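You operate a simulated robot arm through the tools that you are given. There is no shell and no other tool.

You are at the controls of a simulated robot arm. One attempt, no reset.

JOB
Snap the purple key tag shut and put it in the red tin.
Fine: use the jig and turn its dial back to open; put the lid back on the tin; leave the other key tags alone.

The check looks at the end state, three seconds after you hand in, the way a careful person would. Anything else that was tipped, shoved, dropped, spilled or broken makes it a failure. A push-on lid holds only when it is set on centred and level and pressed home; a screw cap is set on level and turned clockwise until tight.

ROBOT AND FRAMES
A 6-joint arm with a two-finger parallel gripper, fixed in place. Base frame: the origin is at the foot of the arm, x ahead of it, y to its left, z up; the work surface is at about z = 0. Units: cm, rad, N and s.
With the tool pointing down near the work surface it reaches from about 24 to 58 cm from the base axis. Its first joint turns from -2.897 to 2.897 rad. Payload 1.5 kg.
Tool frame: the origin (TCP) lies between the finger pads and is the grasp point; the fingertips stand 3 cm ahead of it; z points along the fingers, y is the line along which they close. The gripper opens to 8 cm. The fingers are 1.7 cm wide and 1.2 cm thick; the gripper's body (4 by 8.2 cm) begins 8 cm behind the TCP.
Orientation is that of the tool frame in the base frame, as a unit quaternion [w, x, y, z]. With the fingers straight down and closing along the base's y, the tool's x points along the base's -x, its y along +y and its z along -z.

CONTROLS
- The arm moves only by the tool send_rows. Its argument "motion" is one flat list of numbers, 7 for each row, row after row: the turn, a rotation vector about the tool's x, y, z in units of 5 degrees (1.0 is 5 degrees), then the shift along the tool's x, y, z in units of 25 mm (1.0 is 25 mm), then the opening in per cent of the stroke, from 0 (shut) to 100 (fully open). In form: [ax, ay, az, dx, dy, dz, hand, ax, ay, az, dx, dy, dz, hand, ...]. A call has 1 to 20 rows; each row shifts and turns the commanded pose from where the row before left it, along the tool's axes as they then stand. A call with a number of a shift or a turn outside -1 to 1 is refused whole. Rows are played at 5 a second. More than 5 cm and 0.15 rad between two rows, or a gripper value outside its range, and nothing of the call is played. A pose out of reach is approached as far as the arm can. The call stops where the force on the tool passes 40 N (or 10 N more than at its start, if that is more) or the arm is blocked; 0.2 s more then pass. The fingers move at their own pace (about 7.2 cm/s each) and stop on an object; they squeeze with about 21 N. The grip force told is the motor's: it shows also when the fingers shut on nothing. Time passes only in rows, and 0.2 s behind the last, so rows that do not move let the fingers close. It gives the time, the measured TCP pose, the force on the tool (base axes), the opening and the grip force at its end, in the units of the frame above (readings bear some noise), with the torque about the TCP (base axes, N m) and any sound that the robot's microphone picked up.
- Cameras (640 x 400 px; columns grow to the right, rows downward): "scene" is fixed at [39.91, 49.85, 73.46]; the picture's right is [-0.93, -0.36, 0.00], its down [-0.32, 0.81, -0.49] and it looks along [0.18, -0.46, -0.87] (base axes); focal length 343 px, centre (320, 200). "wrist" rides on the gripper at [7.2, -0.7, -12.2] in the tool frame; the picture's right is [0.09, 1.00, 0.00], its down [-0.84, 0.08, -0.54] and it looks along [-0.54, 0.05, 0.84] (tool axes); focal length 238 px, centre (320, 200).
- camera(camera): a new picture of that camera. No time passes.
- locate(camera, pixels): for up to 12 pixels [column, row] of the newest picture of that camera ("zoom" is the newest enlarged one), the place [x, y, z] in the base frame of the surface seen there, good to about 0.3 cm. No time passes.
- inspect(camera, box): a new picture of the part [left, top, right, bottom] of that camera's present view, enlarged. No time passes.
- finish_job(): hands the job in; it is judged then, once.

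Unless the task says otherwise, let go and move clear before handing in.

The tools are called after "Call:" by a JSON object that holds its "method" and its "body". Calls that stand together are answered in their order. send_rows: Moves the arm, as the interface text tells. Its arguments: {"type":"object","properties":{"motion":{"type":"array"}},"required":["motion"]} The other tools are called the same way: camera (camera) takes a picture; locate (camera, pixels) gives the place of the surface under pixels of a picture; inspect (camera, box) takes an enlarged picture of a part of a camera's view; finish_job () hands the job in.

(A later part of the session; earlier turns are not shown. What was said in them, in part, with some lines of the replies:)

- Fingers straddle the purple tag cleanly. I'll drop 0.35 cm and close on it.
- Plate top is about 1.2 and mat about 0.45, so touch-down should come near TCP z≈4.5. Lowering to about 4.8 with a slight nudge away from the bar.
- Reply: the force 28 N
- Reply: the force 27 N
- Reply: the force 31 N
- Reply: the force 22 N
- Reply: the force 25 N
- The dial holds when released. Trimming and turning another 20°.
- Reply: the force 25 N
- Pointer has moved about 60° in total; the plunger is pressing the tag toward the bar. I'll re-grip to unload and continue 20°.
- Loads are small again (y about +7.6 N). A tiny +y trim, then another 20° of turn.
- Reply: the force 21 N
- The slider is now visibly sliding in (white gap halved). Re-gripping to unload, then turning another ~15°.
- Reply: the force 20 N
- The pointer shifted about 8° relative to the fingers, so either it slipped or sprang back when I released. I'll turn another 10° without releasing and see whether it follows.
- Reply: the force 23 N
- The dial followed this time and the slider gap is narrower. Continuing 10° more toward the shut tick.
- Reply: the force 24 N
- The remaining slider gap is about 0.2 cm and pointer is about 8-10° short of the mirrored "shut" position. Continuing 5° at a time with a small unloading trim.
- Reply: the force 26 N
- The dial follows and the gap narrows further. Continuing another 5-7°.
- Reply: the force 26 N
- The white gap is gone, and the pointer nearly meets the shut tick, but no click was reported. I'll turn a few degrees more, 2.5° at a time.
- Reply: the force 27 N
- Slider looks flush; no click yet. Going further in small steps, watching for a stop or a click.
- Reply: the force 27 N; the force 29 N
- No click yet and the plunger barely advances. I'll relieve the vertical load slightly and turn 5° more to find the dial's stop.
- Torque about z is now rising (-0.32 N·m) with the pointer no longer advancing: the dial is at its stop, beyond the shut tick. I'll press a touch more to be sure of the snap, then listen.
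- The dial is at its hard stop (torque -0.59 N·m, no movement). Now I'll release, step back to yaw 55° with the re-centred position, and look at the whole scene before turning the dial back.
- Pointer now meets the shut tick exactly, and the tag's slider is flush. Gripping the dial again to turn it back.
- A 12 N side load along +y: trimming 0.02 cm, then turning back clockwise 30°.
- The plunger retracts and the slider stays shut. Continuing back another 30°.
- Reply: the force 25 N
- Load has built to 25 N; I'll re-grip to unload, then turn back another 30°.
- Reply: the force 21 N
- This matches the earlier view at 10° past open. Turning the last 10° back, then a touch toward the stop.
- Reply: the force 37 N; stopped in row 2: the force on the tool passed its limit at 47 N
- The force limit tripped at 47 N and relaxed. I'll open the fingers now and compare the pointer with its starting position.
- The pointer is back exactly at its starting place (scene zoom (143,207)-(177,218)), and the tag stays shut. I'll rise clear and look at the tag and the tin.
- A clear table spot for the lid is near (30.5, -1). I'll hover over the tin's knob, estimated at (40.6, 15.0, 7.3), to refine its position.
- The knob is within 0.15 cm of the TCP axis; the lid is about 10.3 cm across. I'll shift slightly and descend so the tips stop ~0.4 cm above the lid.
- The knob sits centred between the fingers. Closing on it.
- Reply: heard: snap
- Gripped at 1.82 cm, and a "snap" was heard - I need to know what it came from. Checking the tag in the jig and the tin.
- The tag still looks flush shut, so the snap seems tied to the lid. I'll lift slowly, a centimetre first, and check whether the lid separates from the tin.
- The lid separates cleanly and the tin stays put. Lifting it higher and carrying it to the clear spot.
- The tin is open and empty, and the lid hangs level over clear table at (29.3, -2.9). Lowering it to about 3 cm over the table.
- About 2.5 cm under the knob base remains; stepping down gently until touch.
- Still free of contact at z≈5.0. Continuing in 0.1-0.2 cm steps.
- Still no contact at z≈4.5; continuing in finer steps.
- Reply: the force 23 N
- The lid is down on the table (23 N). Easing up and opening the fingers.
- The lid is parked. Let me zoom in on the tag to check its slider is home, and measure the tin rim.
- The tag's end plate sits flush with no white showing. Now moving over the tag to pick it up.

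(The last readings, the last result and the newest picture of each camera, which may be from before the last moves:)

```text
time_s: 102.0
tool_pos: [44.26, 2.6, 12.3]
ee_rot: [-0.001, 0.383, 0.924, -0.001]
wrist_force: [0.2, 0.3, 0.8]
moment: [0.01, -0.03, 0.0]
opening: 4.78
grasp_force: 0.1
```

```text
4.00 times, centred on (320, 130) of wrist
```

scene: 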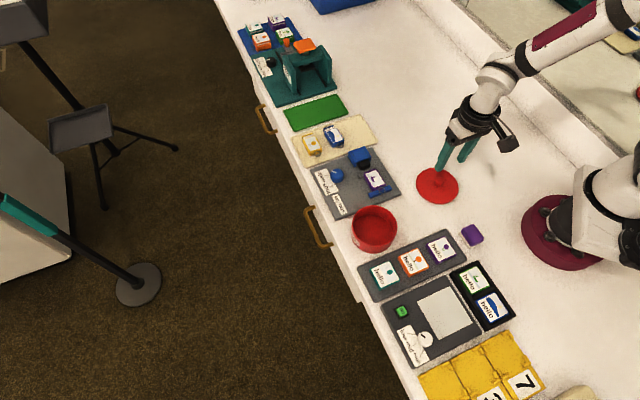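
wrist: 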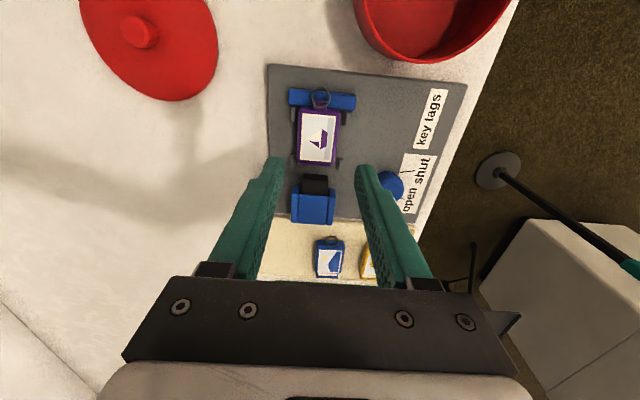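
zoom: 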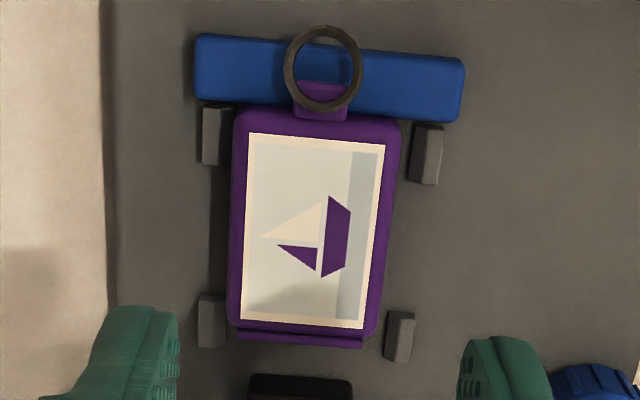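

Tag is square to the fingers, 0.27 cm left of the midline. I'll correct, and descend to grip it between the pegs.

Call:
{"method": "send_rows", "body": {"motion": [0, 0, 0, -0.07, -0.105, 0, 60, 0, 0, 0, 0, 0, 0.6, 60, 0, 0, 0, 0, 0, 0.7, 60, 0, 0, 0, 0, 0, 0.6, 60, 0, 0, 0, 0, 0, 0.5, 60, 0, 0, 0, 0, 0, 0.3, 60, 0, 0, 0, 0, 0, 0.2, 60, 0, 0, 0, 0, 0, 0.12, 60, 0, 0, 0, 0, 0, 0, 60, 0, 0, 0, 0, 0, 0, 60]}}

Call:
{"method": "camera", "body": {"camera": "wrist"}}

Call:
{"method": "inspect", "body": {"camera": "wrist", "box": [240, 110, 400, 210]}}

Call:
{"method": "inspect", "body": {"camera": "scene", "box": [330, 140, 410, 200]}}

```text
time_s: 104.2
tool_pos: [44.16, 2.02, 4.76]
ee_rot: [-0.001, 0.384, 0.923, 0.0]
wrist_force: [-0.3, -0.5, 0.5]
moment: [-0.01, 0.02, 0.01]
opening: 4.78
grasp_force: 0.0
```

```text
taken
```

wrist: 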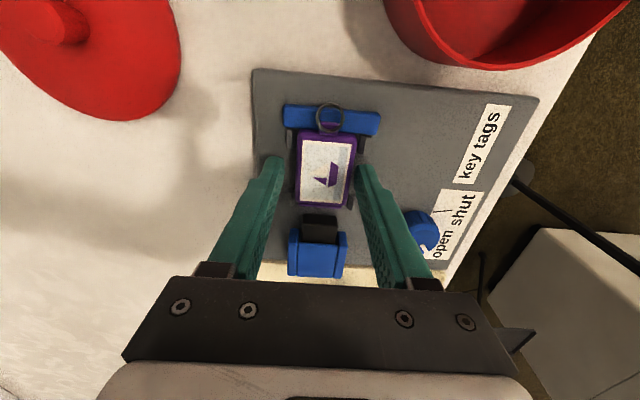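

```text
4.00 times, centred on (320, 160) of wrist
```

zoom: 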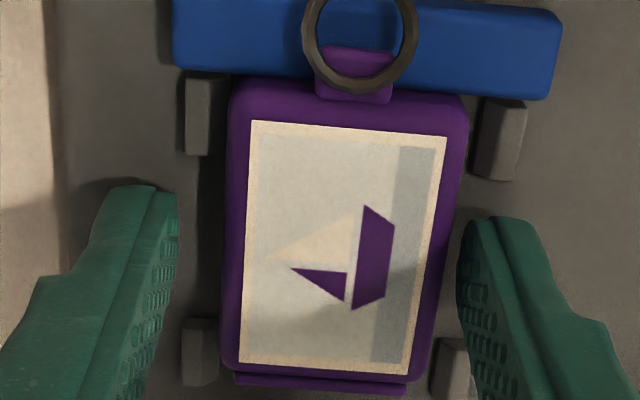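

```text
6.67 times, centred on (370, 170) of scene
```

zoom: 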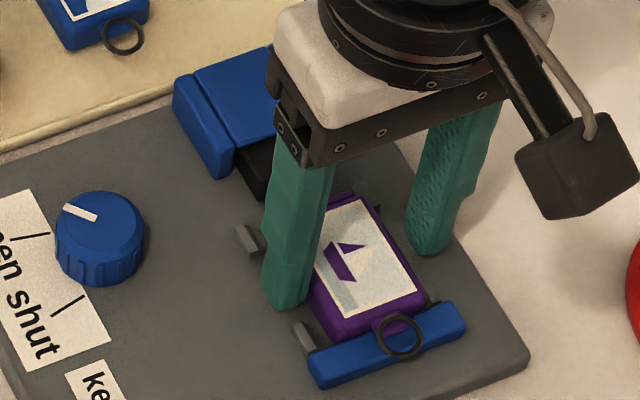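

At closer range the tag sits about 0.2 cm toward the right finger. I'll shift +y 0.2 cm and descend the last 0.35 cm, then check.

Call:
{"method": "send_rows", "body": {"motion": [0, 0, 0, 0, 0.08, 0, 60, 0, 0, 0, 0, 0, 0.07, 60, 0, 0, 0, 0, 0, 0.07, 60, 0, 0, 0, 0, 0, 0, 60]}}

Call:
{"method": "inspect", "body": {"camera": "wrist", "box": [240, 110, 400, 210]}}

```text
time_s: 105.2
tool_pos: [44.16, 2.19, 4.49]
ee_rot: [-0.001, 0.383, 0.924, 0.0]
wrist_force: [0.3, -0.2, -1.1]
moment: [-0.01, 0.0, -0.04]
opening: 4.78
grasp_force: 0.0
```

```text
4.00 times, centred on (320, 160) of wrist
```

zoom: 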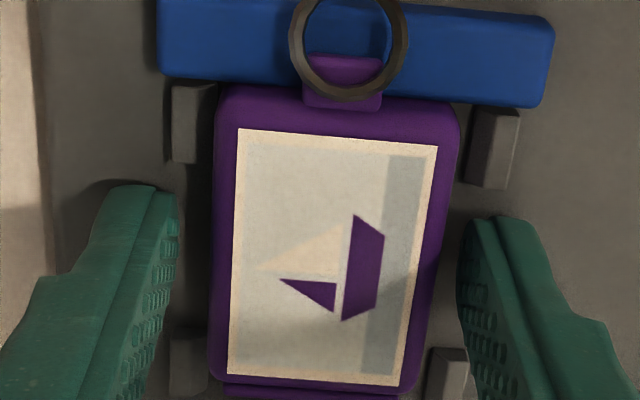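

The tag is now centred to within ~0.05 cm. Closing on it.

Call:
{"method": "send_rows", "body": {"motion": [0, 0, 0, 0, 0, 0, 50, 0, 0, 0, 0, 0, 0, 40, 0, 0, 0, 0, 0, 0, 30, 0, 0, 0, 0, 0, 0, 30, 0, 0, 0, 0, 0, 0, 30]}}

Call:
{"method": "inspect", "body": {"camera": "wrist", "box": [240, 110, 400, 210]}}

Call:
{"method": "send_rows", "body": {"motion": [0, 0, 0, 0, 0, -0.1, 30, 0, 0, 0, 0, 0, -0.2, 30, 0, 0, 0, 0, 0, -0.4, 30, 0, 0, 0, 0, 0, -0.6, 30, 0, 0, 0, 0, 0, -0.8, 30, 0, 0, 0, 0, 0, -0.8, 30, 0, 0, 0, 0, 0, -0.5, 30, 0, 0, 0, 0, 0, 0, 30]}}

Call:
{"method": "camera", "body": {"camera": "wrist"}}

Call:
{"method": "inspect", "body": {"camera": "wrist", "box": [240, 130, 400, 230]}}

Call:
{"method": "inspect", "body": {"camera": "scene", "box": [330, 130, 410, 190]}}

```text
time_s: 106.4
tool_pos: [44.23, 2.11, 4.46]
ee_rot: [-0.001, 0.384, 0.923, -0.001]
wrist_force: [2.1, 2.9, -0.3]
moment: [0.11, -0.07, 0.03]
opening: 3.69
grasp_force: 21.0
```

```text
4.00 times, centred on (320, 160) of wrist
```

zoom: 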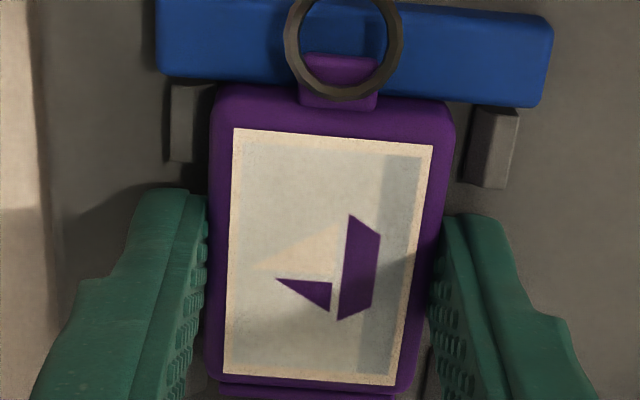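

```text
time_s: 108.2
tool_pos: [44.26, 2.07, 12.88]
ee_rot: [-0.002, 0.383, 0.924, -0.001]
wrist_force: [0.0, 0.5, -0.4]
moment: [-0.02, -0.04, 0.01]
opening: 3.69
grasp_force: 21.4
```

```text
taken
```

wrist: 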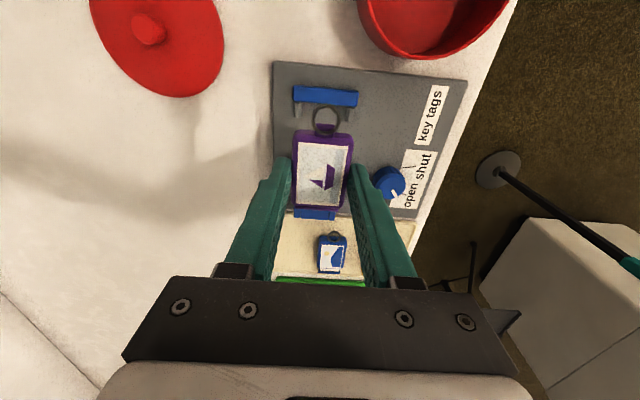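

```text
4.00 times, centred on (320, 180) of wrist
```

zoom: 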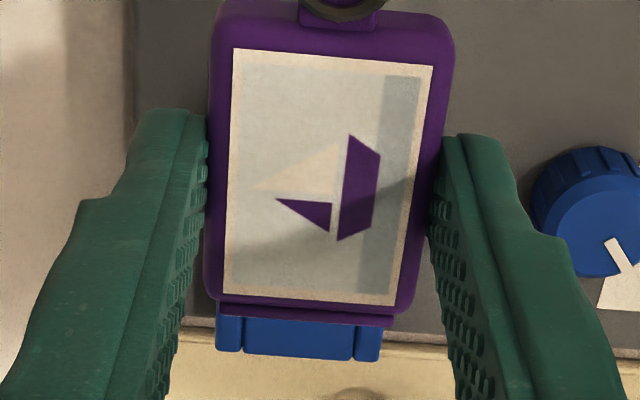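

```text
6.67 times, centred on (370, 160) of scene
```

zoom: 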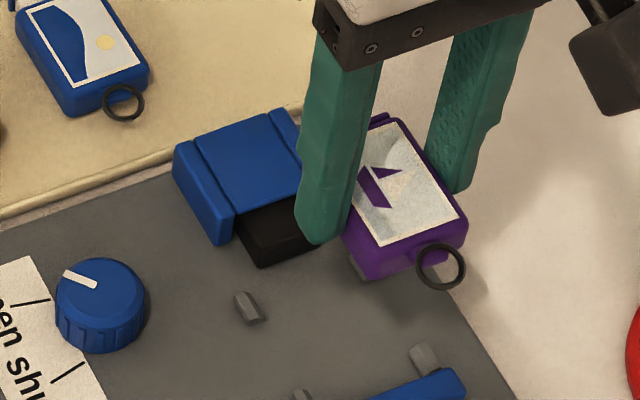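

The tag is held, shut and level. Carrying it over the open tin.

Call:
{"method": "send_rows", "body": {"motion": [0, 0, 0, 0.4, 0.25, 0, 30, 0, 0, 0, 0.76, 0.45, 0, 30, 0, 0, 0, 0.76, 0.45, 0, 30, 0, 0, 0, 0.76, 0.45, 0, 30, 0, 0, 0, 0.76, 0.45, 0, 30, 0, 0, 0, 0.76, 0.45, 0, 30, 0, 0, 0, 0.37, 0.21, 0, 30, 0, 0, 0, 0, 0, 0, 30, 0, 0, 0, 0, 0, 0, 30]}}

Call:
{"method": "camera", "body": {"camera": "wrist"}}

Call:
{"method": "camera", "body": {"camera": "scene"}}

Call:
{"method": "inspect", "body": {"camera": "scene", "box": [330, 180, 426, 260]}}

```text
time_s: 110.2
tool_pos: [40.95, 14.83, 12.93]
ee_rot: [-0.001, 0.383, 0.924, 0.0]
wrist_force: [-1.0, -0.1, -1.1]
moment: [0.01, 0.0, -0.01]
opening: 3.7
grasp_force: 21.4
```

```text
taken
```

wrist: 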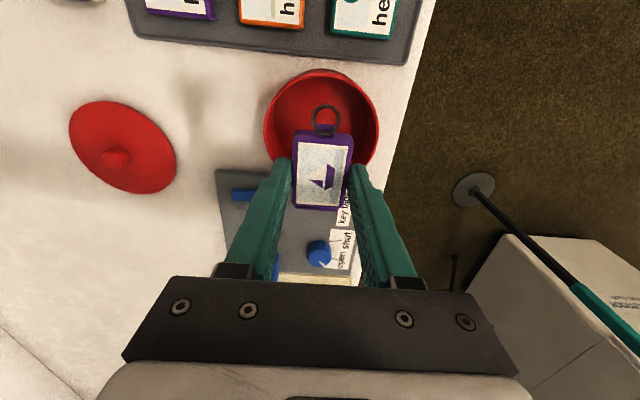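

```text
taken
```

scene: 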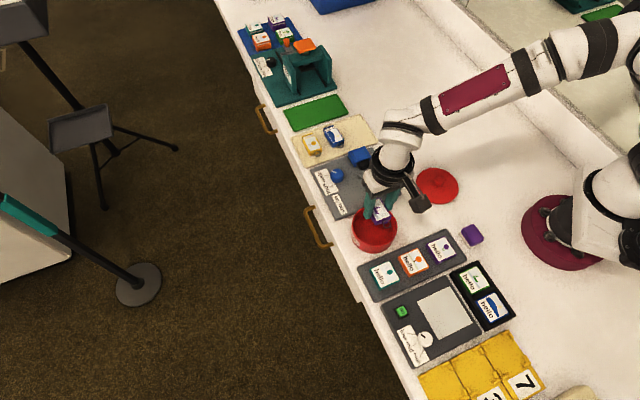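

```text
5.00 times, centred on (378, 220) of scene
```

zoom: 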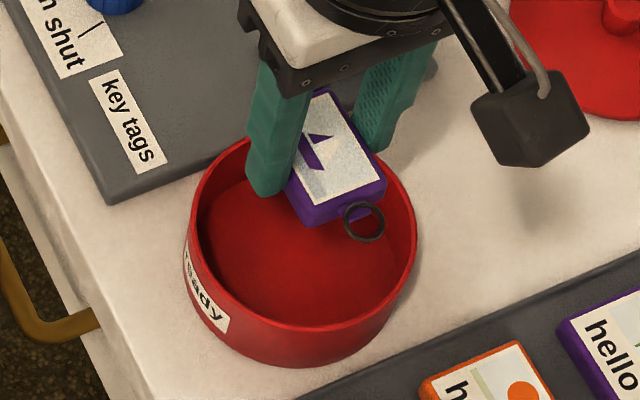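

The tag hangs over the tin with its centre about 0.9 cm short of the tin's centre (ring side has room). A small +x shift, then lowering into the tin.

Call:
{"method": "send_rows", "body": {"motion": [0, 0, 0, 0.08, 0.02, 0, 30, 0, 0, 0, 0, 0, 0.5, 30, 0, 0, 0, 0, 0, 0.6, 30, 0, 0, 0, 0, 0, 0.6, 30, 0, 0, 0, 0, 0, 0.5, 30, 0, 0, 0, 0, 0, 0.4, 30, 0, 0, 0, 0, 0, 0.4, 30, 0, 0, 0, 0, 0, 0.3, 30, 0, 0, 0, 0, 0, 0, 30]}}

Call:
{"method": "camera", "body": {"camera": "wrist"}}

Call:
{"method": "inspect", "body": {"camera": "scene", "box": [330, 180, 426, 260]}}

```text
time_s: 112.2
tool_pos: [40.72, 15.32, 4.68]
ee_rot: [0.0, 0.384, 0.924, 0.0]
wrist_force: [0.0, -0.3, -0.3]
moment: [0.0, 0.02, -0.01]
opening: 3.7
grasp_force: 20.7
```

```text
taken
```

wrist: 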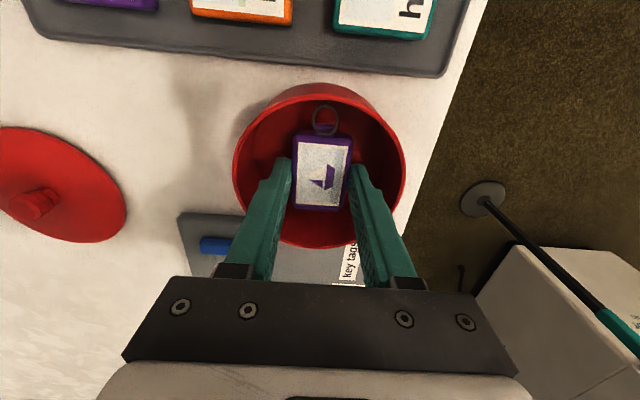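

```text
5.00 times, centred on (378, 220) of scene
```

zoom: 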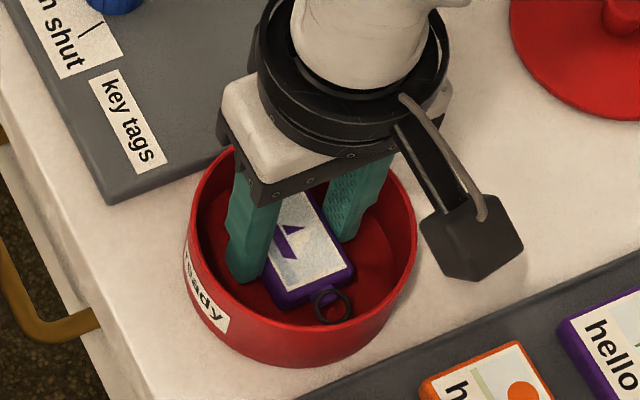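

The tag is inside the tin, clear of walls. Lowering the last centimetre with contact checks.

Call:
{"method": "send_rows", "body": {"motion": [0, 0, 0, 0, 0, 0.1, 30, 0, 0, 0, 0, 0, 0.1, 30, 0, 0, 0, 0, 0, 0.06, 30, 0, 0, 0, 0, 0, 0, 30]}}

Call:
{"method": "send_rows", "body": {"motion": [0, 0, 0, 0, 0, 0.04, 30, 0, 0, 0, 0, 0, 0, 30]}}

Call:
{"method": "send_rows", "body": {"motion": [0, 0, 0, 0, 0, 0.04, 30, 0, 0, 0, 0, 0, 0, 30]}}

```text
time_s: 113.2
tool_pos: [40.77, 15.34, 4.02]
ee_rot: [-0.001, 0.384, 0.923, 0.0]
wrist_force: [-0.3, 0.8, -0.6]
moment: [0.05, 0.0, 0.0]
opening: 3.7
grasp_force: 21.2
```

```text
time_s: 113.8
tool_pos: [40.85, 15.2, 3.88]
ee_rot: [-0.001, 0.383, 0.924, 0.0]
wrist_force: [0.0, -0.2, -0.7]
moment: [0.0, 0.0, 0.02]
opening: 3.66
grasp_force: 20.9
```

```text
time_s: 114.4
tool_pos: [40.81, 15.23, 3.82]
ee_rot: [-0.001, 0.384, 0.923, 0.0]
wrist_force: [-1.4, 0.0, 2.5]
moment: [0.04, -0.01, 0.03]
opening: 3.66
grasp_force: 20.9
```

First touch (2.5 N) at z≈3.8. One small step more, then release gently.

Call:
{"method": "send_rows", "body": {"motion": [0, 0, 0, 0, 0, 0.02, 30, 0, 0, 0, 0, 0, 0, 30]}}

Call:
{"method": "send_rows", "body": {"motion": [0, 0, 0, 0, 0, 0, 46, 0, 0, 0, 0, 0, 0, 50, 0, 0, 0, 0, 0, 0, 56, 0, 0, 0, 0, 0, 0, 58, 0, 0, 0, 0, 0, 0, 58]}}

Call:
{"method": "camera", "body": {"camera": "wrist"}}

Call:
{"method": "inspect", "body": {"camera": "scene", "box": [330, 180, 426, 260]}}

```text
time_s: 115.0
tool_pos: [40.84, 15.21, 3.88]
ee_rot: [0.0, 0.383, 0.924, 0.0]
wrist_force: [1.8, -4.2, 11.6]
moment: [-0.1, 0.02, 0.0]
opening: 3.71
grasp_force: 21.0
```

```text
time_s: 116.2
tool_pos: [40.77, 15.19, 3.73]
ee_rot: [-0.001, 0.383, 0.924, -0.001]
wrist_force: [0.1, 0.1, 0.1]
moment: [-0.03, -0.02, 0.01]
opening: 4.62
grasp_force: 0.0
```

```text
taken
```

wrist: 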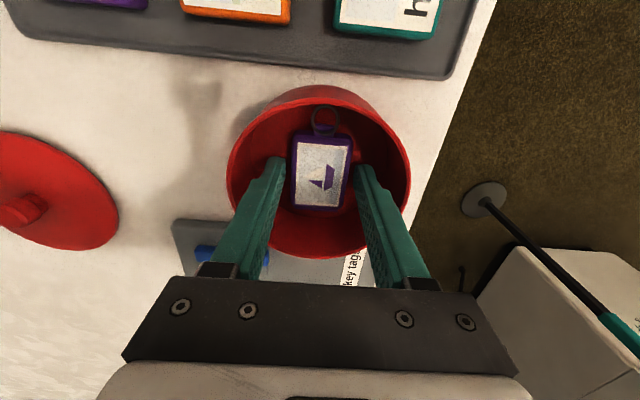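

```text
5.00 times, centred on (378, 220) of scene
```

zoom: 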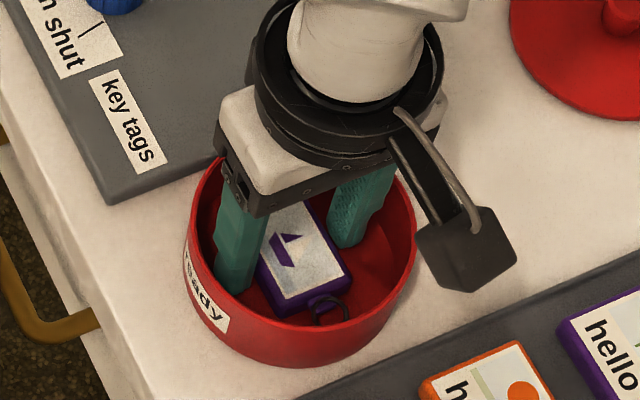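

Released; the tag lies flat on the tin floor. Rising straight out.

Call:
{"method": "send_rows", "body": {"motion": [0, 0, 0, 0, 0, -0.2, 58, 0, 0, 0, 0, 0, -0.4, 58, 0, 0, 0, 0, 0, -0.6, 58, 0, 0, 0, 0, 0, -0.8, 58, 0, 0, 0, 0, 0, -0.9, 58, 0, 0, 0, 0, 0, -0.9, 58, 0, 0, 0, 0, 0, -0.4, 58, 0, 0, 0, 0, 0, 0, 58]}}

Call:
{"method": "camera", "body": {"camera": "wrist"}}

Call:
{"method": "inspect", "body": {"camera": "wrist", "box": [240, 60, 400, 160]}}

Call:
{"method": "inspect", "body": {"camera": "scene", "box": [342, 198, 406, 258]}}

```text
time_s: 118.0
tool_pos: [40.8, 15.33, 14.3]
ee_rot: [0.0, 0.384, 0.923, -0.001]
wrist_force: [-0.2, 0.0, 0.2]
moment: [0.0, -0.03, 0.01]
opening: 4.63
grasp_force: 0.0
```

```text
taken
```

wrist: 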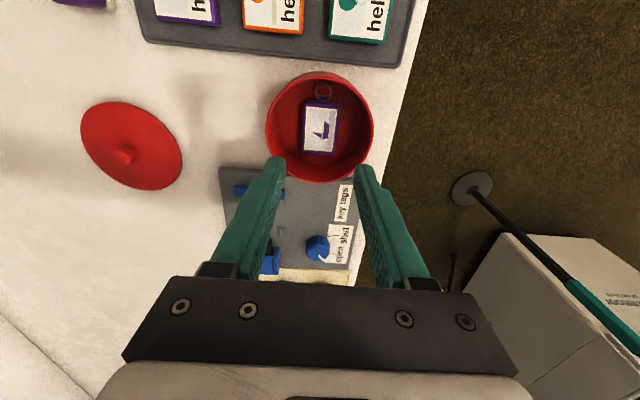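

```text
4.00 times, centred on (320, 110) of wrist
```

zoom: 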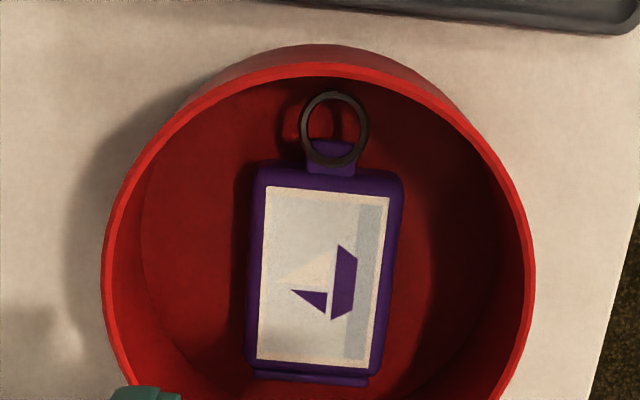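

```text
6.67 times, centred on (374, 228) of scene
```

zoom: 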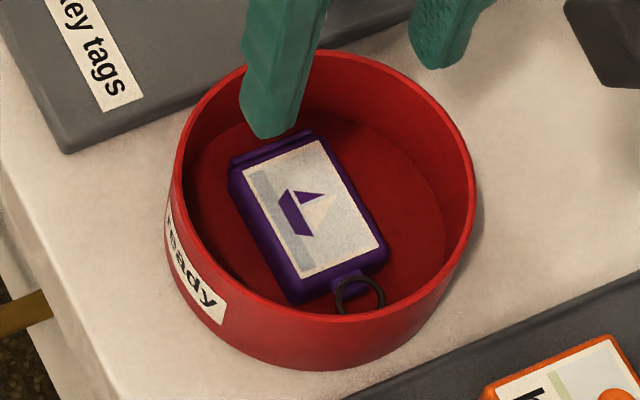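

The purple tag lies shut in the tin and the tin hasn't moved. Returning to the lid by retracing my exact commanded offsets.

Call:
{"method": "send_rows", "body": {"motion": [0, 0, 0, -0.1871, -0.8382, 0, 60, 0, 0, 0, -0.1871, -0.8382, 0, 60, 0, 0, 0, -0.1871, -0.8382, 0, 60, 0, 0, 0, -0.1871, -0.8382, 0, 60, 0, 0, 0, -0.1871, -0.8382, 0, 60, 0, 0, 0, -0.1871, -0.8382, 0, 60, 0, 0, 0, -0.1871, -0.8382, 0, 60, 0, 0, 0, -0.1871, -0.8382, 0, 60, 0, 0, 0, -0.1871, -0.8382, 0, 60, 0, 0, 0, -0.1871, -0.8382, 0, 60, 0, 0, 0, 0, 0, 0, 60, 0, 0, 0, 0, 0, 0, 60]}}

Call:
{"method": "camera", "body": {"camera": "wrist"}}

Call:
{"method": "inspect", "body": {"camera": "scene", "box": [342, 198, 406, 258]}}

Call:
{"method": "inspect", "body": {"camera": "scene", "box": [355, 208, 387, 238]}}

```text
time_s: 120.6
tool_pos: [29.4, -3.06, 14.33]
ee_rot: [-0.001, 0.384, 0.923, 0.0]
wrist_force: [0.3, -0.5, 0.0]
moment: [0.01, -0.04, -0.01]
opening: 4.82
grasp_force: 0.1
```

```text
taken
```

wrist: 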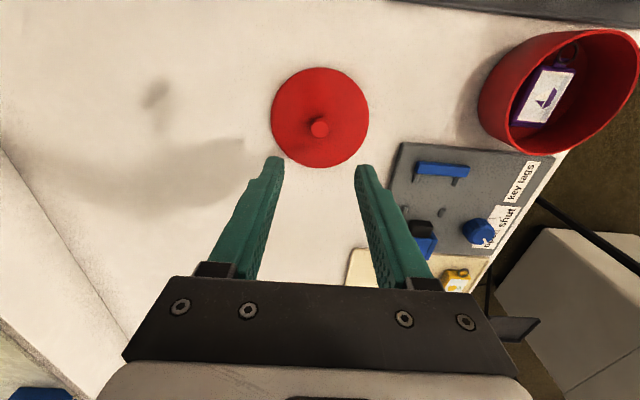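

```text
6.67 times, centred on (374, 228) of scene
```

zoom: 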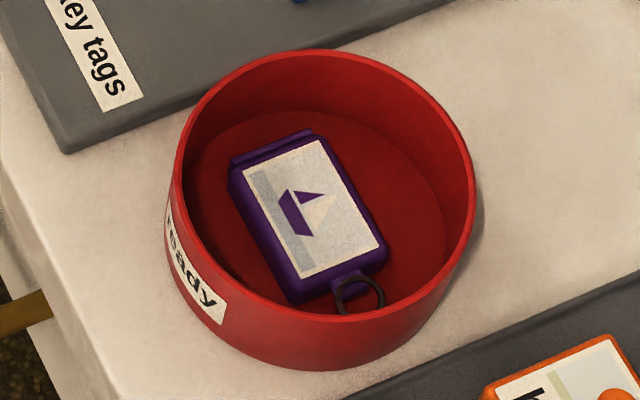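

```text
13.33 times, centred on (371, 223) of scene
```

zoom: 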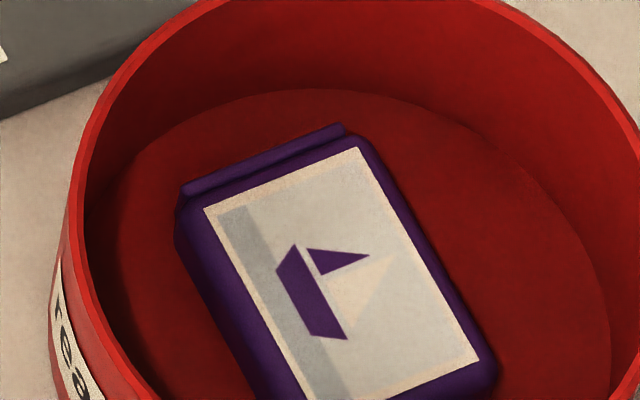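

The tag looks fully shut in the tin. The lid's knob is right under the gripper; descending to the earlier grip height.

Call:
{"method": "send_rows", "body": {"motion": [0, 0, 0, 0, 0, 0.8, 60, 0, 0, 0, 0, 0, 0.8, 60, 0, 0, 0, 0, 0, 0.8, 60, 0, 0, 0, 0, 0, 0.7, 60, 0, 0, 0, 0, 0, 0.4, 60, 0, 0, 0, 0, 0, 0.25, 60, 0, 0, 0, 0, 0, 0.2, 60, 0, 0, 0, 0, 0, 0, 60]}}

Call:
{"method": "inspect", "body": {"camera": "wrist", "box": [240, 120, 400, 220]}}

```text
time_s: 122.4
tool_pos: [29.35, -3.07, 4.48]
ee_rot: [-0.002, 0.383, 0.924, -0.001]
wrist_force: [0.6, 0.6, -0.1]
moment: [-0.01, -0.03, 0.03]
opening: 4.81
grasp_force: 0.0
```

```text
4.00 times, centred on (320, 170) of wrist
```

zoom: 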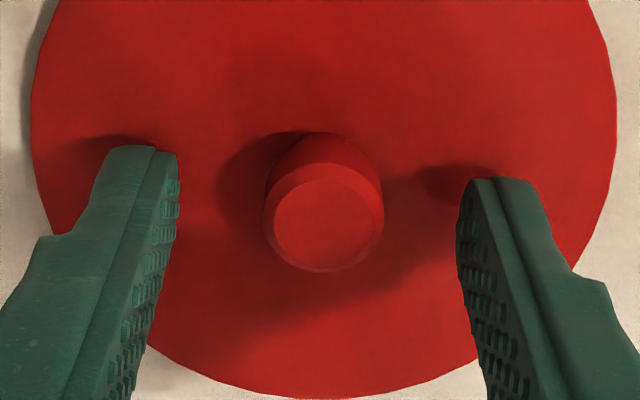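

The knob appears ~0.3 cm further along +x in the hand than when I first gripped it (zoom (328,223) vs (322,240)), so I'll shift to restore the same in-hand position before closing.

Call:
{"method": "send_rows", "body": {"motion": [0, 0, 0, 0.12, 0.02, 0.02, 60, 0, 0, 0, 0, 0, 0, 60, 0, 0, 0, 0, 0, 0, 60]}}

Call:
{"method": "inspect", "body": {"camera": "wrist", "box": [240, 120, 400, 220]}}

```text
time_s: 123.2
tool_pos: [29.19, -2.83, 4.48]
ee_rot: [-0.001, 0.384, 0.923, -0.001]
wrist_force: [0.1, -0.2, 0.1]
moment: [0.02, -0.02, -0.01]
opening: 4.81
grasp_force: 0.1
```

```text
4.00 times, centred on (320, 170) of wrist
```

zoom: 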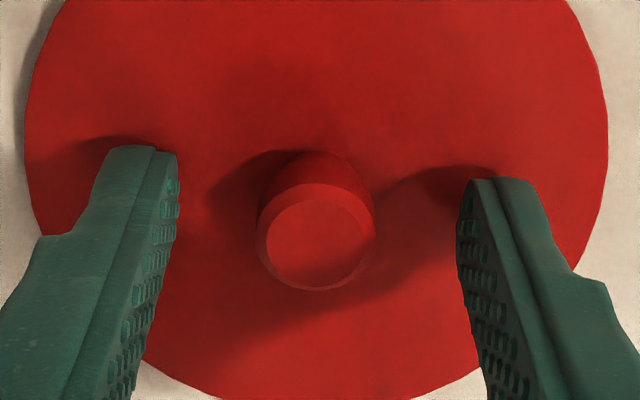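

Now the knob is positioned as at the first grip. Closing and lifting the lid.

Call:
{"method": "send_rows", "body": {"motion": [0, 0, 0, 0, 0, 0, 40, 0, 0, 0, 0, 0, 0, 15, 0, 0, 0, 0, 0, 0, 15, 0, 0, 0, 0, 0, 0, 15, 0, 0, 0, 0, 0, 0, 15]}}

Call:
{"method": "inspect", "body": {"camera": "wrist", "box": [240, 120, 400, 220]}}

Call:
{"method": "send_rows", "body": {"motion": [0, 0, 0, 0, 0, -0.2, 15, 0, 0, 0, 0, 0, -0.5, 15, 0, 0, 0, 0, 0, -0.8, 15, 0, 0, 0, 0, 0, -0.8, 15, 0, 0, 0, 0, 0, -0.8, 15, 0, 0, 0, 0, 0, -0.8, 15, 0, 0, 0, 0, 0, -0.4, 15, 0, 0, 0, 0, 0, 0, 15]}}

Call:
{"method": "camera", "body": {"camera": "scene"}}

Call:
{"method": "inspect", "body": {"camera": "scene", "box": [390, 100, 518, 180]}}

```text
time_s: 124.4
tool_pos: [29.22, -2.74, 4.51]
ee_rot: [-0.001, 0.383, 0.924, 0.0]
wrist_force: [-0.4, 0.5, 0.1]
moment: [-0.01, -0.04, 0.01]
opening: 1.83
grasp_force: 21.1
```

```text
4.00 times, centred on (320, 170) of wrist
```

zoom: 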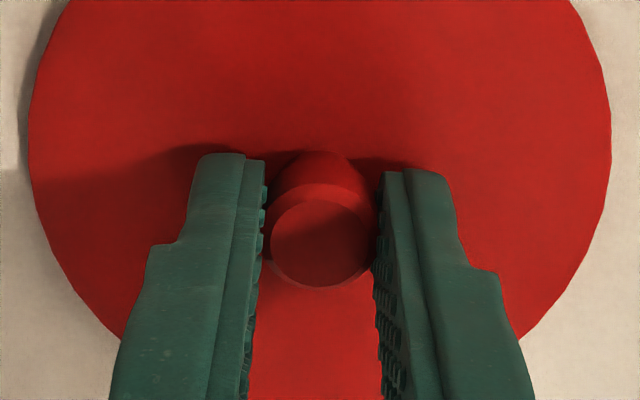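

```text
time_s: 126.2
tool_pos: [29.16, -2.77, 15.12]
ee_rot: [0.0, 0.383, 0.924, -0.001]
wrist_force: [0.2, 0.6, 0.1]
moment: [-0.01, -0.01, 0.0]
opening: 1.81
grasp_force: 20.7
```

```text
taken
```

scene: 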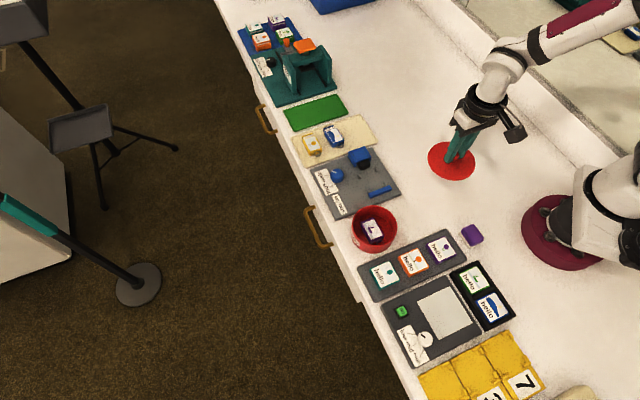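

```text
5.00 times, centred on (454, 140) of scene
```

zoom: 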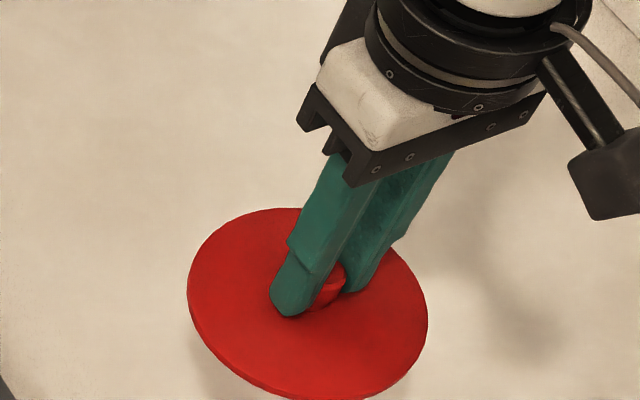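

The lid hangs level. Carrying it back over the tin.

Call:
{"method": "send_rows", "body": {"motion": [0, 0, 0, 0.096, 0.4165, 0, 15, 0, 0, 0, 0.192, 0.833, 0, 15, 0, 0, 0, 0.192, 0.833, 0, 15, 0, 0, 0, 0.192, 0.833, 0, 15, 0, 0, 0, 0.192, 0.833, 0, 15, 0, 0, 0, 0.192, 0.833, 0, 15, 0, 0, 0, 0.192, 0.833, 0, 15, 0, 0, 0, 0.192, 0.833, 0, 15, 0, 0, 0, 0.192, 0.833, 0, 15, 0, 0, 0, 0.192, 0.833, 0, 15, 0, 0, 0, 0.096, 0.4165, 0, 15, 0, 0, 0, 0, 0, 0, 15, 0, 0, 0, 0, 0, 0, 15]}}

Call:
{"method": "send_rows", "body": {"motion": [0, 0, 0, 0, 0, 0.5, 15, 0, 0, 0, 0, 0, 0.6, 15, 0, 0, 0, 0, 0, 0.5, 15, 0, 0, 0, 0, 0, 0.2, 15, 0, 0, 0, 0, 0, 0, 15, 0, 0, 0, 0, 0, 0, 15]}}

Call:
{"method": "camera", "body": {"camera": "wrist"}}

Call:
{"method": "inspect", "body": {"camera": "scene", "box": [335, 190, 415, 255]}}

```text
time_s: 129.0
tool_pos: [40.57, 15.38, 15.51]
ee_rot: [-0.001, 0.384, 0.923, 0.0]
wrist_force: [-0.4, -0.4, 0.7]
moment: [-0.03, 0.0, -0.02]
opening: 1.82
grasp_force: 20.8
```

```text
time_s: 130.4
tool_pos: [40.56, 15.33, 10.63]
ee_rot: [0.0, 0.385, 0.923, 0.0]
wrist_force: [0.2, -0.3, -1.0]
moment: [0.01, -0.02, 0.01]
opening: 1.82
grasp_force: 20.8
```

```text
taken
```

wrist: 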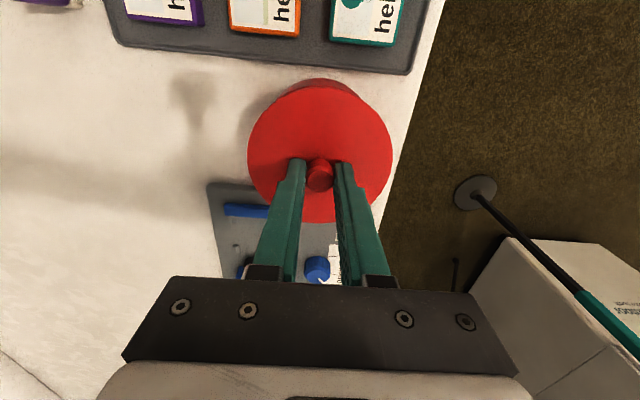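

```text
6.15 times, centred on (375, 222) of scene
```

zoom: 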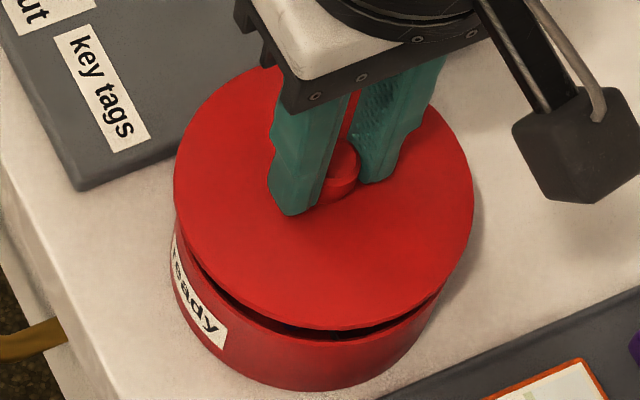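

Lid is about 1.8 cm above its seat. I'll lower to the same height as my lift-off picture (+1.0 cm) and compare the two views.

Call:
{"method": "send_rows", "body": {"motion": [0, 0, 0, 0, 0, 0.15, 15, 0, 0, 0, 0, 0, 0.15, 15, 0, 0, 0, 0, 0, 0, 15, 0, 0, 0, 0, 0, 0, 15]}}

Call:
{"method": "inspect", "body": {"camera": "scene", "box": [340, 200, 420, 260]}}

Call:
{"method": "inspect", "body": {"camera": "wrist", "box": [230, 50, 410, 240]}}

```text
time_s: 131.4
tool_pos: [40.44, 15.53, 9.98]
ee_rot: [-0.002, 0.384, 0.923, -0.001]
wrist_force: [0.2, -0.4, -0.3]
moment: [-0.03, 0.0, 0.01]
opening: 1.81
grasp_force: 21.4
```

```text
6.67 times, centred on (380, 230) of scene
```

zoom: 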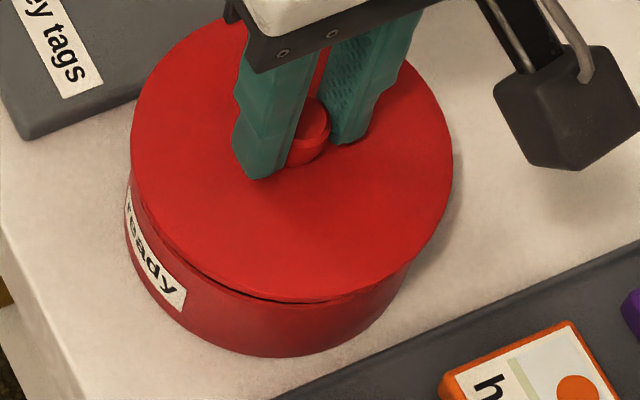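

```text
2.11 times, centred on (320, 145) of wrist
```

zoom: 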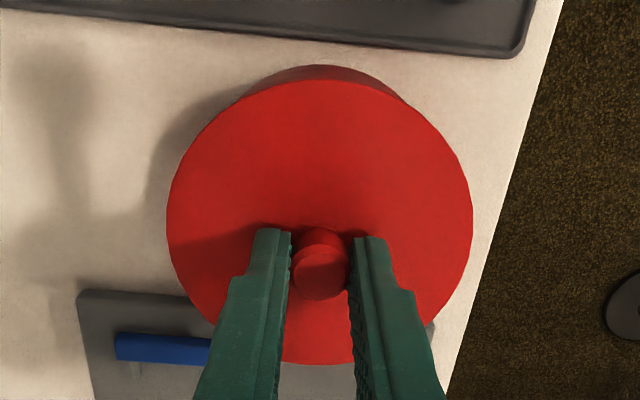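

The lid's outline matches the lift-off view to within ~0.06 cm. A tiny trim, then lowering onto the rim in small steps with force checks.

Call:
{"method": "send_rows", "body": {"motion": [0, 0, 0, 0.01, -0.02, 0.1, 15, 0, 0, 0, 0, 0, 0.1, 15, 0, 0, 0, 0, 0, 0.08, 15, 0, 0, 0, 0, 0, 0, 15]}}

Call:
{"method": "send_rows", "body": {"motion": [0, 0, 0, 0, 0, 0.04, 15, 0, 0, 0, 0, 0, 0, 15]}}

Call:
{"method": "inspect", "body": {"camera": "scene", "box": [340, 200, 420, 260]}}

```text
time_s: 132.4
tool_pos: [40.43, 15.43, 9.18]
ee_rot: [-0.001, 0.384, 0.923, -0.001]
wrist_force: [0.5, -0.2, -0.3]
moment: [0.02, -0.03, -0.01]
opening: 1.82
grasp_force: 20.6
```

```text
time_s: 133.0
tool_pos: [40.47, 15.43, 9.1]
ee_rot: [-0.002, 0.383, 0.924, 0.0]
wrist_force: [-0.3, -0.2, -0.2]
moment: [0.0, -0.02, -0.02]
opening: 1.83
grasp_force: 21.6
```

```text
6.67 times, centred on (380, 230) of scene
```

zoom: 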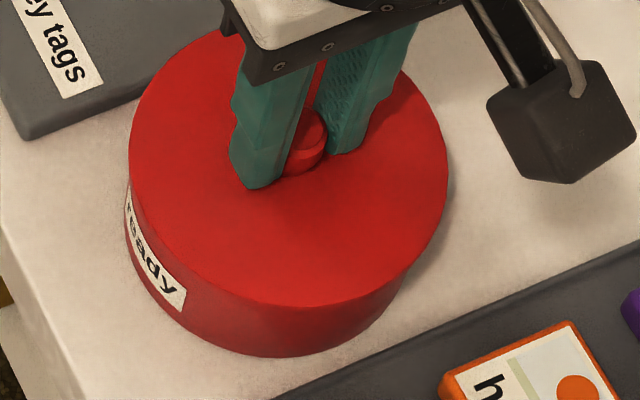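

The lid is entering its seat with no side load. Continuing down.

Call:
{"method": "send_rows", "body": {"motion": [0, 0, 0, 0, 0, 0.04, 15, 0, 0, 0, 0, 0, 0, 15]}}

Call:
{"method": "send_rows", "body": {"motion": [0, 0, 0, 0, 0, 0.04, 15, 0, 0, 0, 0, 0, 0, 15]}}

Call:
{"method": "send_rows", "body": {"motion": [0, 0, 0, 0, 0, 0.04, 15, 0, 0, 0, 0, 0, 0, 15]}}

```text
time_s: 133.6
tool_pos: [40.56, 15.3, 9.07]
ee_rot: [-0.001, 0.384, 0.923, -0.001]
wrist_force: [-0.6, -0.9, 0.0]
moment: [0.03, 0.02, -0.01]
opening: 1.83
grasp_force: 20.9
```

```text
time_s: 134.2
tool_pos: [40.38, 15.29, 8.86]
ee_rot: [0.0, 0.383, 0.924, 0.0]
wrist_force: [-0.4, 0.5, 0.5]
moment: [0.0, -0.03, -0.01]
opening: 1.83
grasp_force: 21.4
```

```text
time_s: 134.8
tool_pos: [40.36, 15.4, 8.94]
ee_rot: [-0.002, 0.383, 0.924, -0.001]
wrist_force: [0.3, 0.4, -0.1]
moment: [0.01, -0.04, 0.06]
opening: 1.82
grasp_force: 20.8
```

Still no contact at z≈8.9; continuing.

Call:
{"method": "send_rows", "body": {"motion": [0, 0, 0, 0, 0, 0.04, 15, 0, 0, 0, 0, 0, 0, 15]}}

Call:
{"method": "send_rows", "body": {"motion": [0, 0, 0, 0, 0, 0.04, 15, 0, 0, 0, 0, 0, 0, 15]}}

Call:
{"method": "inspect", "body": {"camera": "scene", "box": [340, 200, 420, 260]}}

```text
time_s: 135.4
tool_pos: [40.4, 15.44, 8.74]
ee_rot: [-0.001, 0.383, 0.924, 0.0]
wrist_force: [-6.5, -3.1, 23.6]
moment: [-0.12, 0.14, 0.0]
opening: 1.83
grasp_force: 20.6
```

```text
time_s: 136.0
tool_pos: [40.46, 15.3, 8.58]
ee_rot: [0.0, 0.383, 0.924, 0.0]
wrist_force: [-4.5, -6.5, 22.6]
moment: [-0.16, 0.05, -0.01]
opening: 1.83
grasp_force: 21.0
```

```text
6.67 times, centred on (380, 230) of scene
```

zoom: 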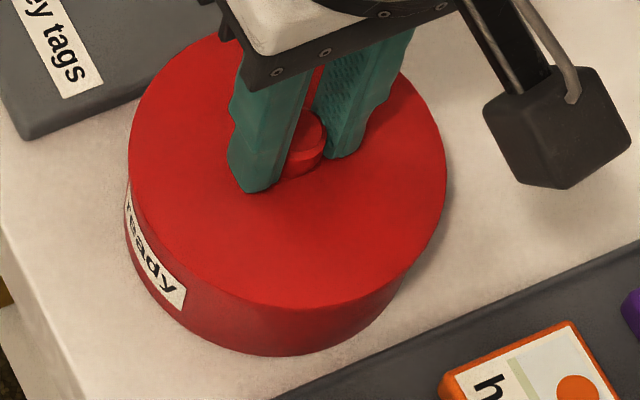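

Contact at z≈8.7 with 23 N (the grip slips there). The lid outline matches the original seated view. I'll release, rise, close the fingers and press on the knob's top.

Call:
{"method": "send_rows", "body": {"motion": [0, 0, 0, 0, 0, -0.04, 15, 0, 0, 0, 0, 0, 0, 25, 0, 0, 0, 0, 0, 0, 40, 0, 0, 0, 0, 0, 0, 60, 0, 0, 0, 0, 0, 0, 60, 0, 0, 0, 0, 0, -0.4, 60, 0, 0, 0, 0, 0, -0.6, 60, 0, 0, 0, 0, 0, -0.4, 60, 0, 0, 0, 0, 0, 0, 60]}}

Call:
{"method": "camera", "body": {"camera": "wrist"}}

Call:
{"method": "inspect", "body": {"camera": "wrist", "box": [240, 120, 400, 220]}}

Call:
{"method": "inspect", "body": {"camera": "scene", "box": [340, 200, 420, 260]}}

```text
time_s: 138.0
tool_pos: [40.46, 15.25, 12.2]
ee_rot: [-0.001, 0.384, 0.923, 0.0]
wrist_force: [0.0, 0.7, 0.5]
moment: [0.0, 0.0, 0.03]
opening: 4.8
grasp_force: 0.1
heard: snap
```

```text
taken
```

wrist: 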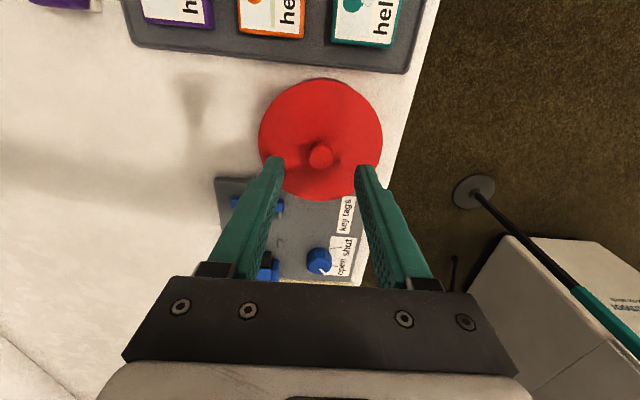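

```text
4.00 times, centred on (320, 170) of wrist
```

zoom: 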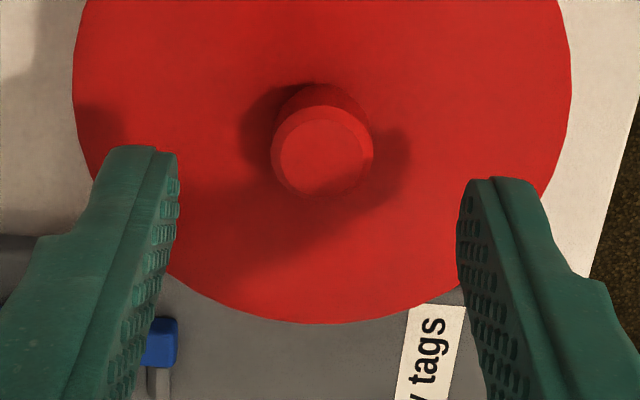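

```text
6.67 times, centred on (380, 230) of scene
```

zoom: 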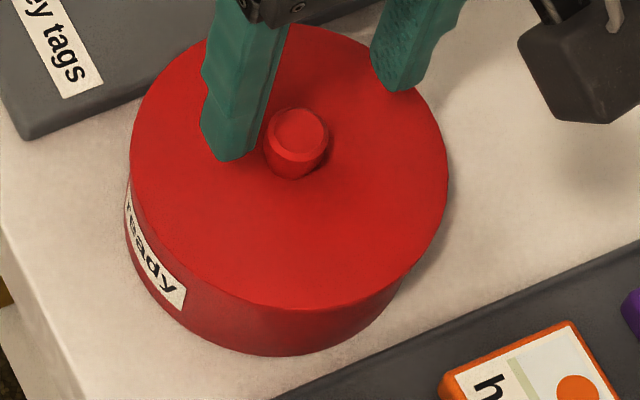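

A "snap" was heard as I released, suggesting the lid latched; the view shows it level and centred. To be sure it's home, I'll close the fingers and press on the knob's top.

Call:
{"method": "send_rows", "body": {"motion": [0, 0, 0, 0.05, 0, 0, 30, 0, 0, 0, 0, 0, 0, 0, 0, 0, 0, 0, 0, 0, 0, 0, 0, 0, 0, 0, 0.3, 0, 0, 0, 0, 0, 0, 0.3, 0, 0, 0, 0, 0, 0, 0, 0]}}

Call:
{"method": "inspect", "body": {"camera": "wrist", "box": [240, 120, 400, 220]}}

Call:
{"method": "inspect", "body": {"camera": "scene", "box": [340, 200, 420, 260]}}

```text
time_s: 139.4
tool_pos: [40.21, 15.44, 10.81]
ee_rot: [-0.002, 0.383, 0.924, 0.0]
wrist_force: [1.0, -0.4, 0.2]
moment: [-0.02, -0.01, 0.0]
opening: 0.01
grasp_force: 21.1
```

```text
4.00 times, centred on (320, 170) of wrist
```

zoom: 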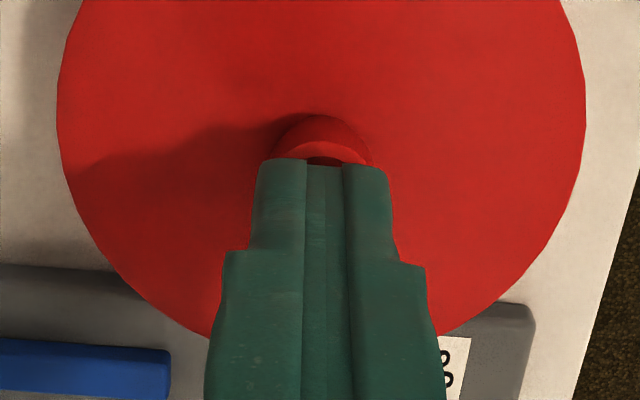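

```text
6.67 times, centred on (380, 230) of scene
```

zoom: 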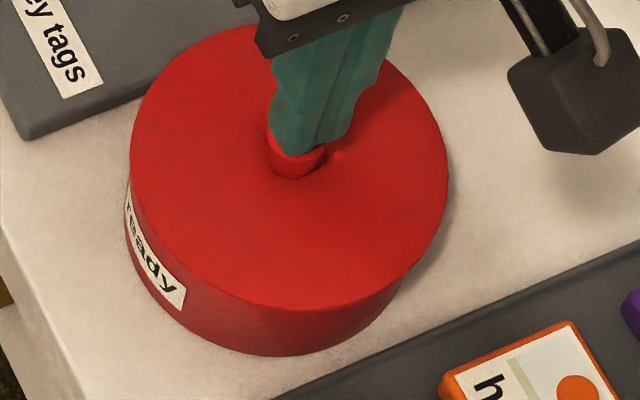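

Fingertips are over the knob. Pressing down in small steps.

Call:
{"method": "send_rows", "body": {"motion": [0, 0, 0, 0.03, 0, 0.08, 0, 0, 0, 0, 0, 0, 0.06, 0, 0, 0, 0, 0, 0, 0, 0]}}

Call:
{"method": "send_rows", "body": {"motion": [0, 0, 0, 0, 0, 0.04, 0, 0, 0, 0, 0, 0, 0, 0]}}

Call:
{"method": "send_rows", "body": {"motion": [0, 0, 0, 0, 0, 0.03, 0, 0, 0, 0, 0, 0, 0, 0]}}

```text
time_s: 140.2
tool_pos: [40.27, 15.58, 10.35]
ee_rot: [-0.001, 0.383, 0.924, 0.0]
wrist_force: [-2.5, -1.9, 6.8]
moment: [-0.09, 0.07, -0.05]
opening: 0.0
grasp_force: 21.1
```

```text
time_s: 140.8
tool_pos: [40.21, 15.48, 10.23]
ee_rot: [0.0, 0.383, 0.924, 0.0]
wrist_force: [-11.8, -8.0, 30.7]
moment: [-0.26, 0.24, -0.12]
opening: 0.0
grasp_force: 21.0
```

```text
time_s: 141.2
tool_pos: [40.14, 15.5, 10.3]
ee_rot: [0.0, 0.384, 0.923, 0.001]
wrist_force: [-6.3, -1.8, 12.7]
moment: [-0.12, 0.12, -0.03]
opening: 0.0
grasp_force: 21.2
stopped in row 1: the force on the tool passed its limit at 46 N (the readings are from after the stop); the commanded pose is now the measured one
```

Pressed to 46 N with no further give and no new snap: the lid was already home. Rising clear and checking everything.

Call:
{"method": "send_rows", "body": {"motion": [0, 0, 0, 0, 0, -0.2, 0, 0, 0, 0, 0, 0, -0.5, 0, 0, 0, 0, 0, 0, -0.8, 10, 0, 0, 0, 0, 0, -0.9, 30, 0, 0, 0, 0, 0, -0.9, 60, 0, 0, 0, -0.4, -0.8, -0.4, 60, 0, 0, 0, -0.4, -0.8, 0, 60, 0, 0, 0, -0.4, -0.8, 0, 60, 0, 0, 0, -0.4, -0.8, 0, 60, 0, 0, 0, -0.4, -0.8, 0, 60, 0, 0, 0, -0.4, -0.8, 0, 60, 0, 0, 0, 0, 0, 0, 60]}}

Call:
{"method": "camera", "body": {"camera": "scene"}}

Call:
{"method": "inspect", "body": {"camera": "scene", "box": [340, 200, 420, 260]}}

Call:
{"method": "inspect", "body": {"camera": "scene", "box": [280, 90, 440, 190]}}

Call:
{"method": "camera", "body": {"camera": "wrist"}}

```text
time_s: 143.8
tool_pos: [35.88, 2.66, 19.43]
ee_rot: [0.001, 0.384, 0.923, 0.0]
wrist_force: [0.0, -0.2, 0.0]
moment: [0.04, -0.05, 0.02]
opening: 4.78
grasp_force: 0.1
```

```text
taken
```

scene: 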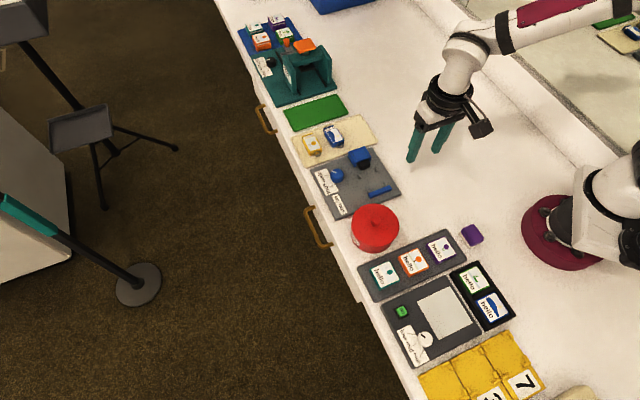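

```text
6.67 times, centred on (380, 230) of scene
```

zoom: 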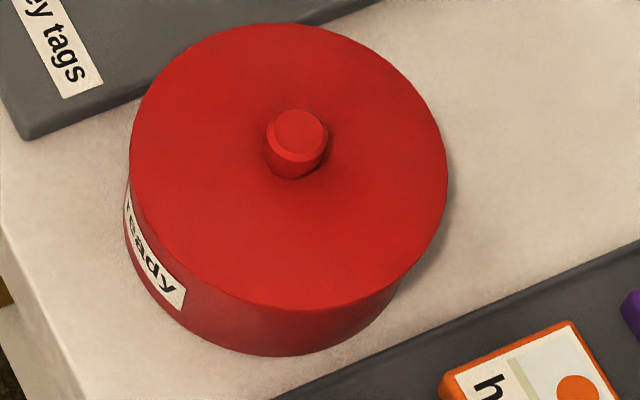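

```text
4.00 times, centred on (360, 140) of scene
```

zoom: 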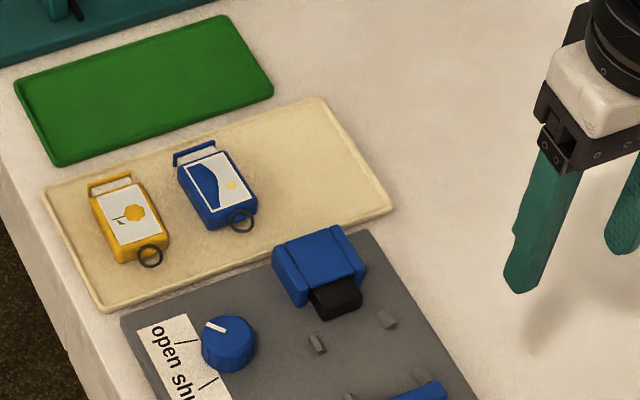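

```text
taken
```

wrist: 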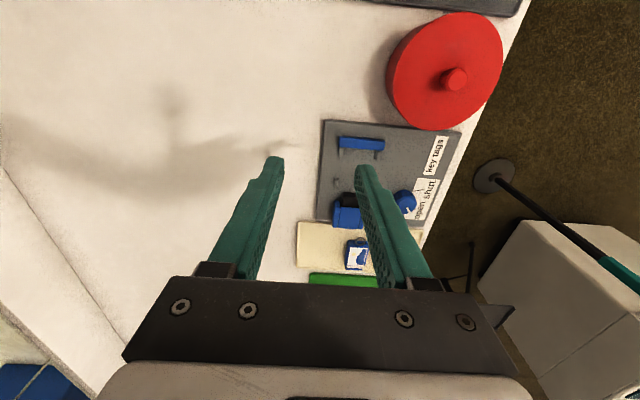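

All checks match: the lid outline is identical to the starting view (level, centred, pressed), the dial pointer is back at open, the yellow and blue tags are untouched, and the gripper is open and clear. Handing in.

Call:
{"method": "finish_job", "body": {}}

```text
The job is handed in.
```

The purple key tag is shut and lying in the red tin, with the lid back on. I've handed the job in; the check hasn't reported a result yet.

- **Tag:** I pressed its slider home in the jig, turning the dial until it reached its stop. No click was heard as it closed. The slider sits flush with no white showing, and it stayed that way when I lifted the tag out and set it in the tin.
- **Dial:** The pointer is back at "open", matching its starting position.
- **Lid:** It is level and centred. A snap was heard when I released it, and pressing the knob afterwards (force peaked at 46 N) moved it no further. In the scene camera it lines up with how it looked at the start.
- **Everything else:** The yellow and blue tags, the jig and the tin look unmoved. The gripper is open and clear.

The arm's force limit tripped twice, once at the end of turning the dial back and once while pressing the lid. I saw no shift or damage afterwards.
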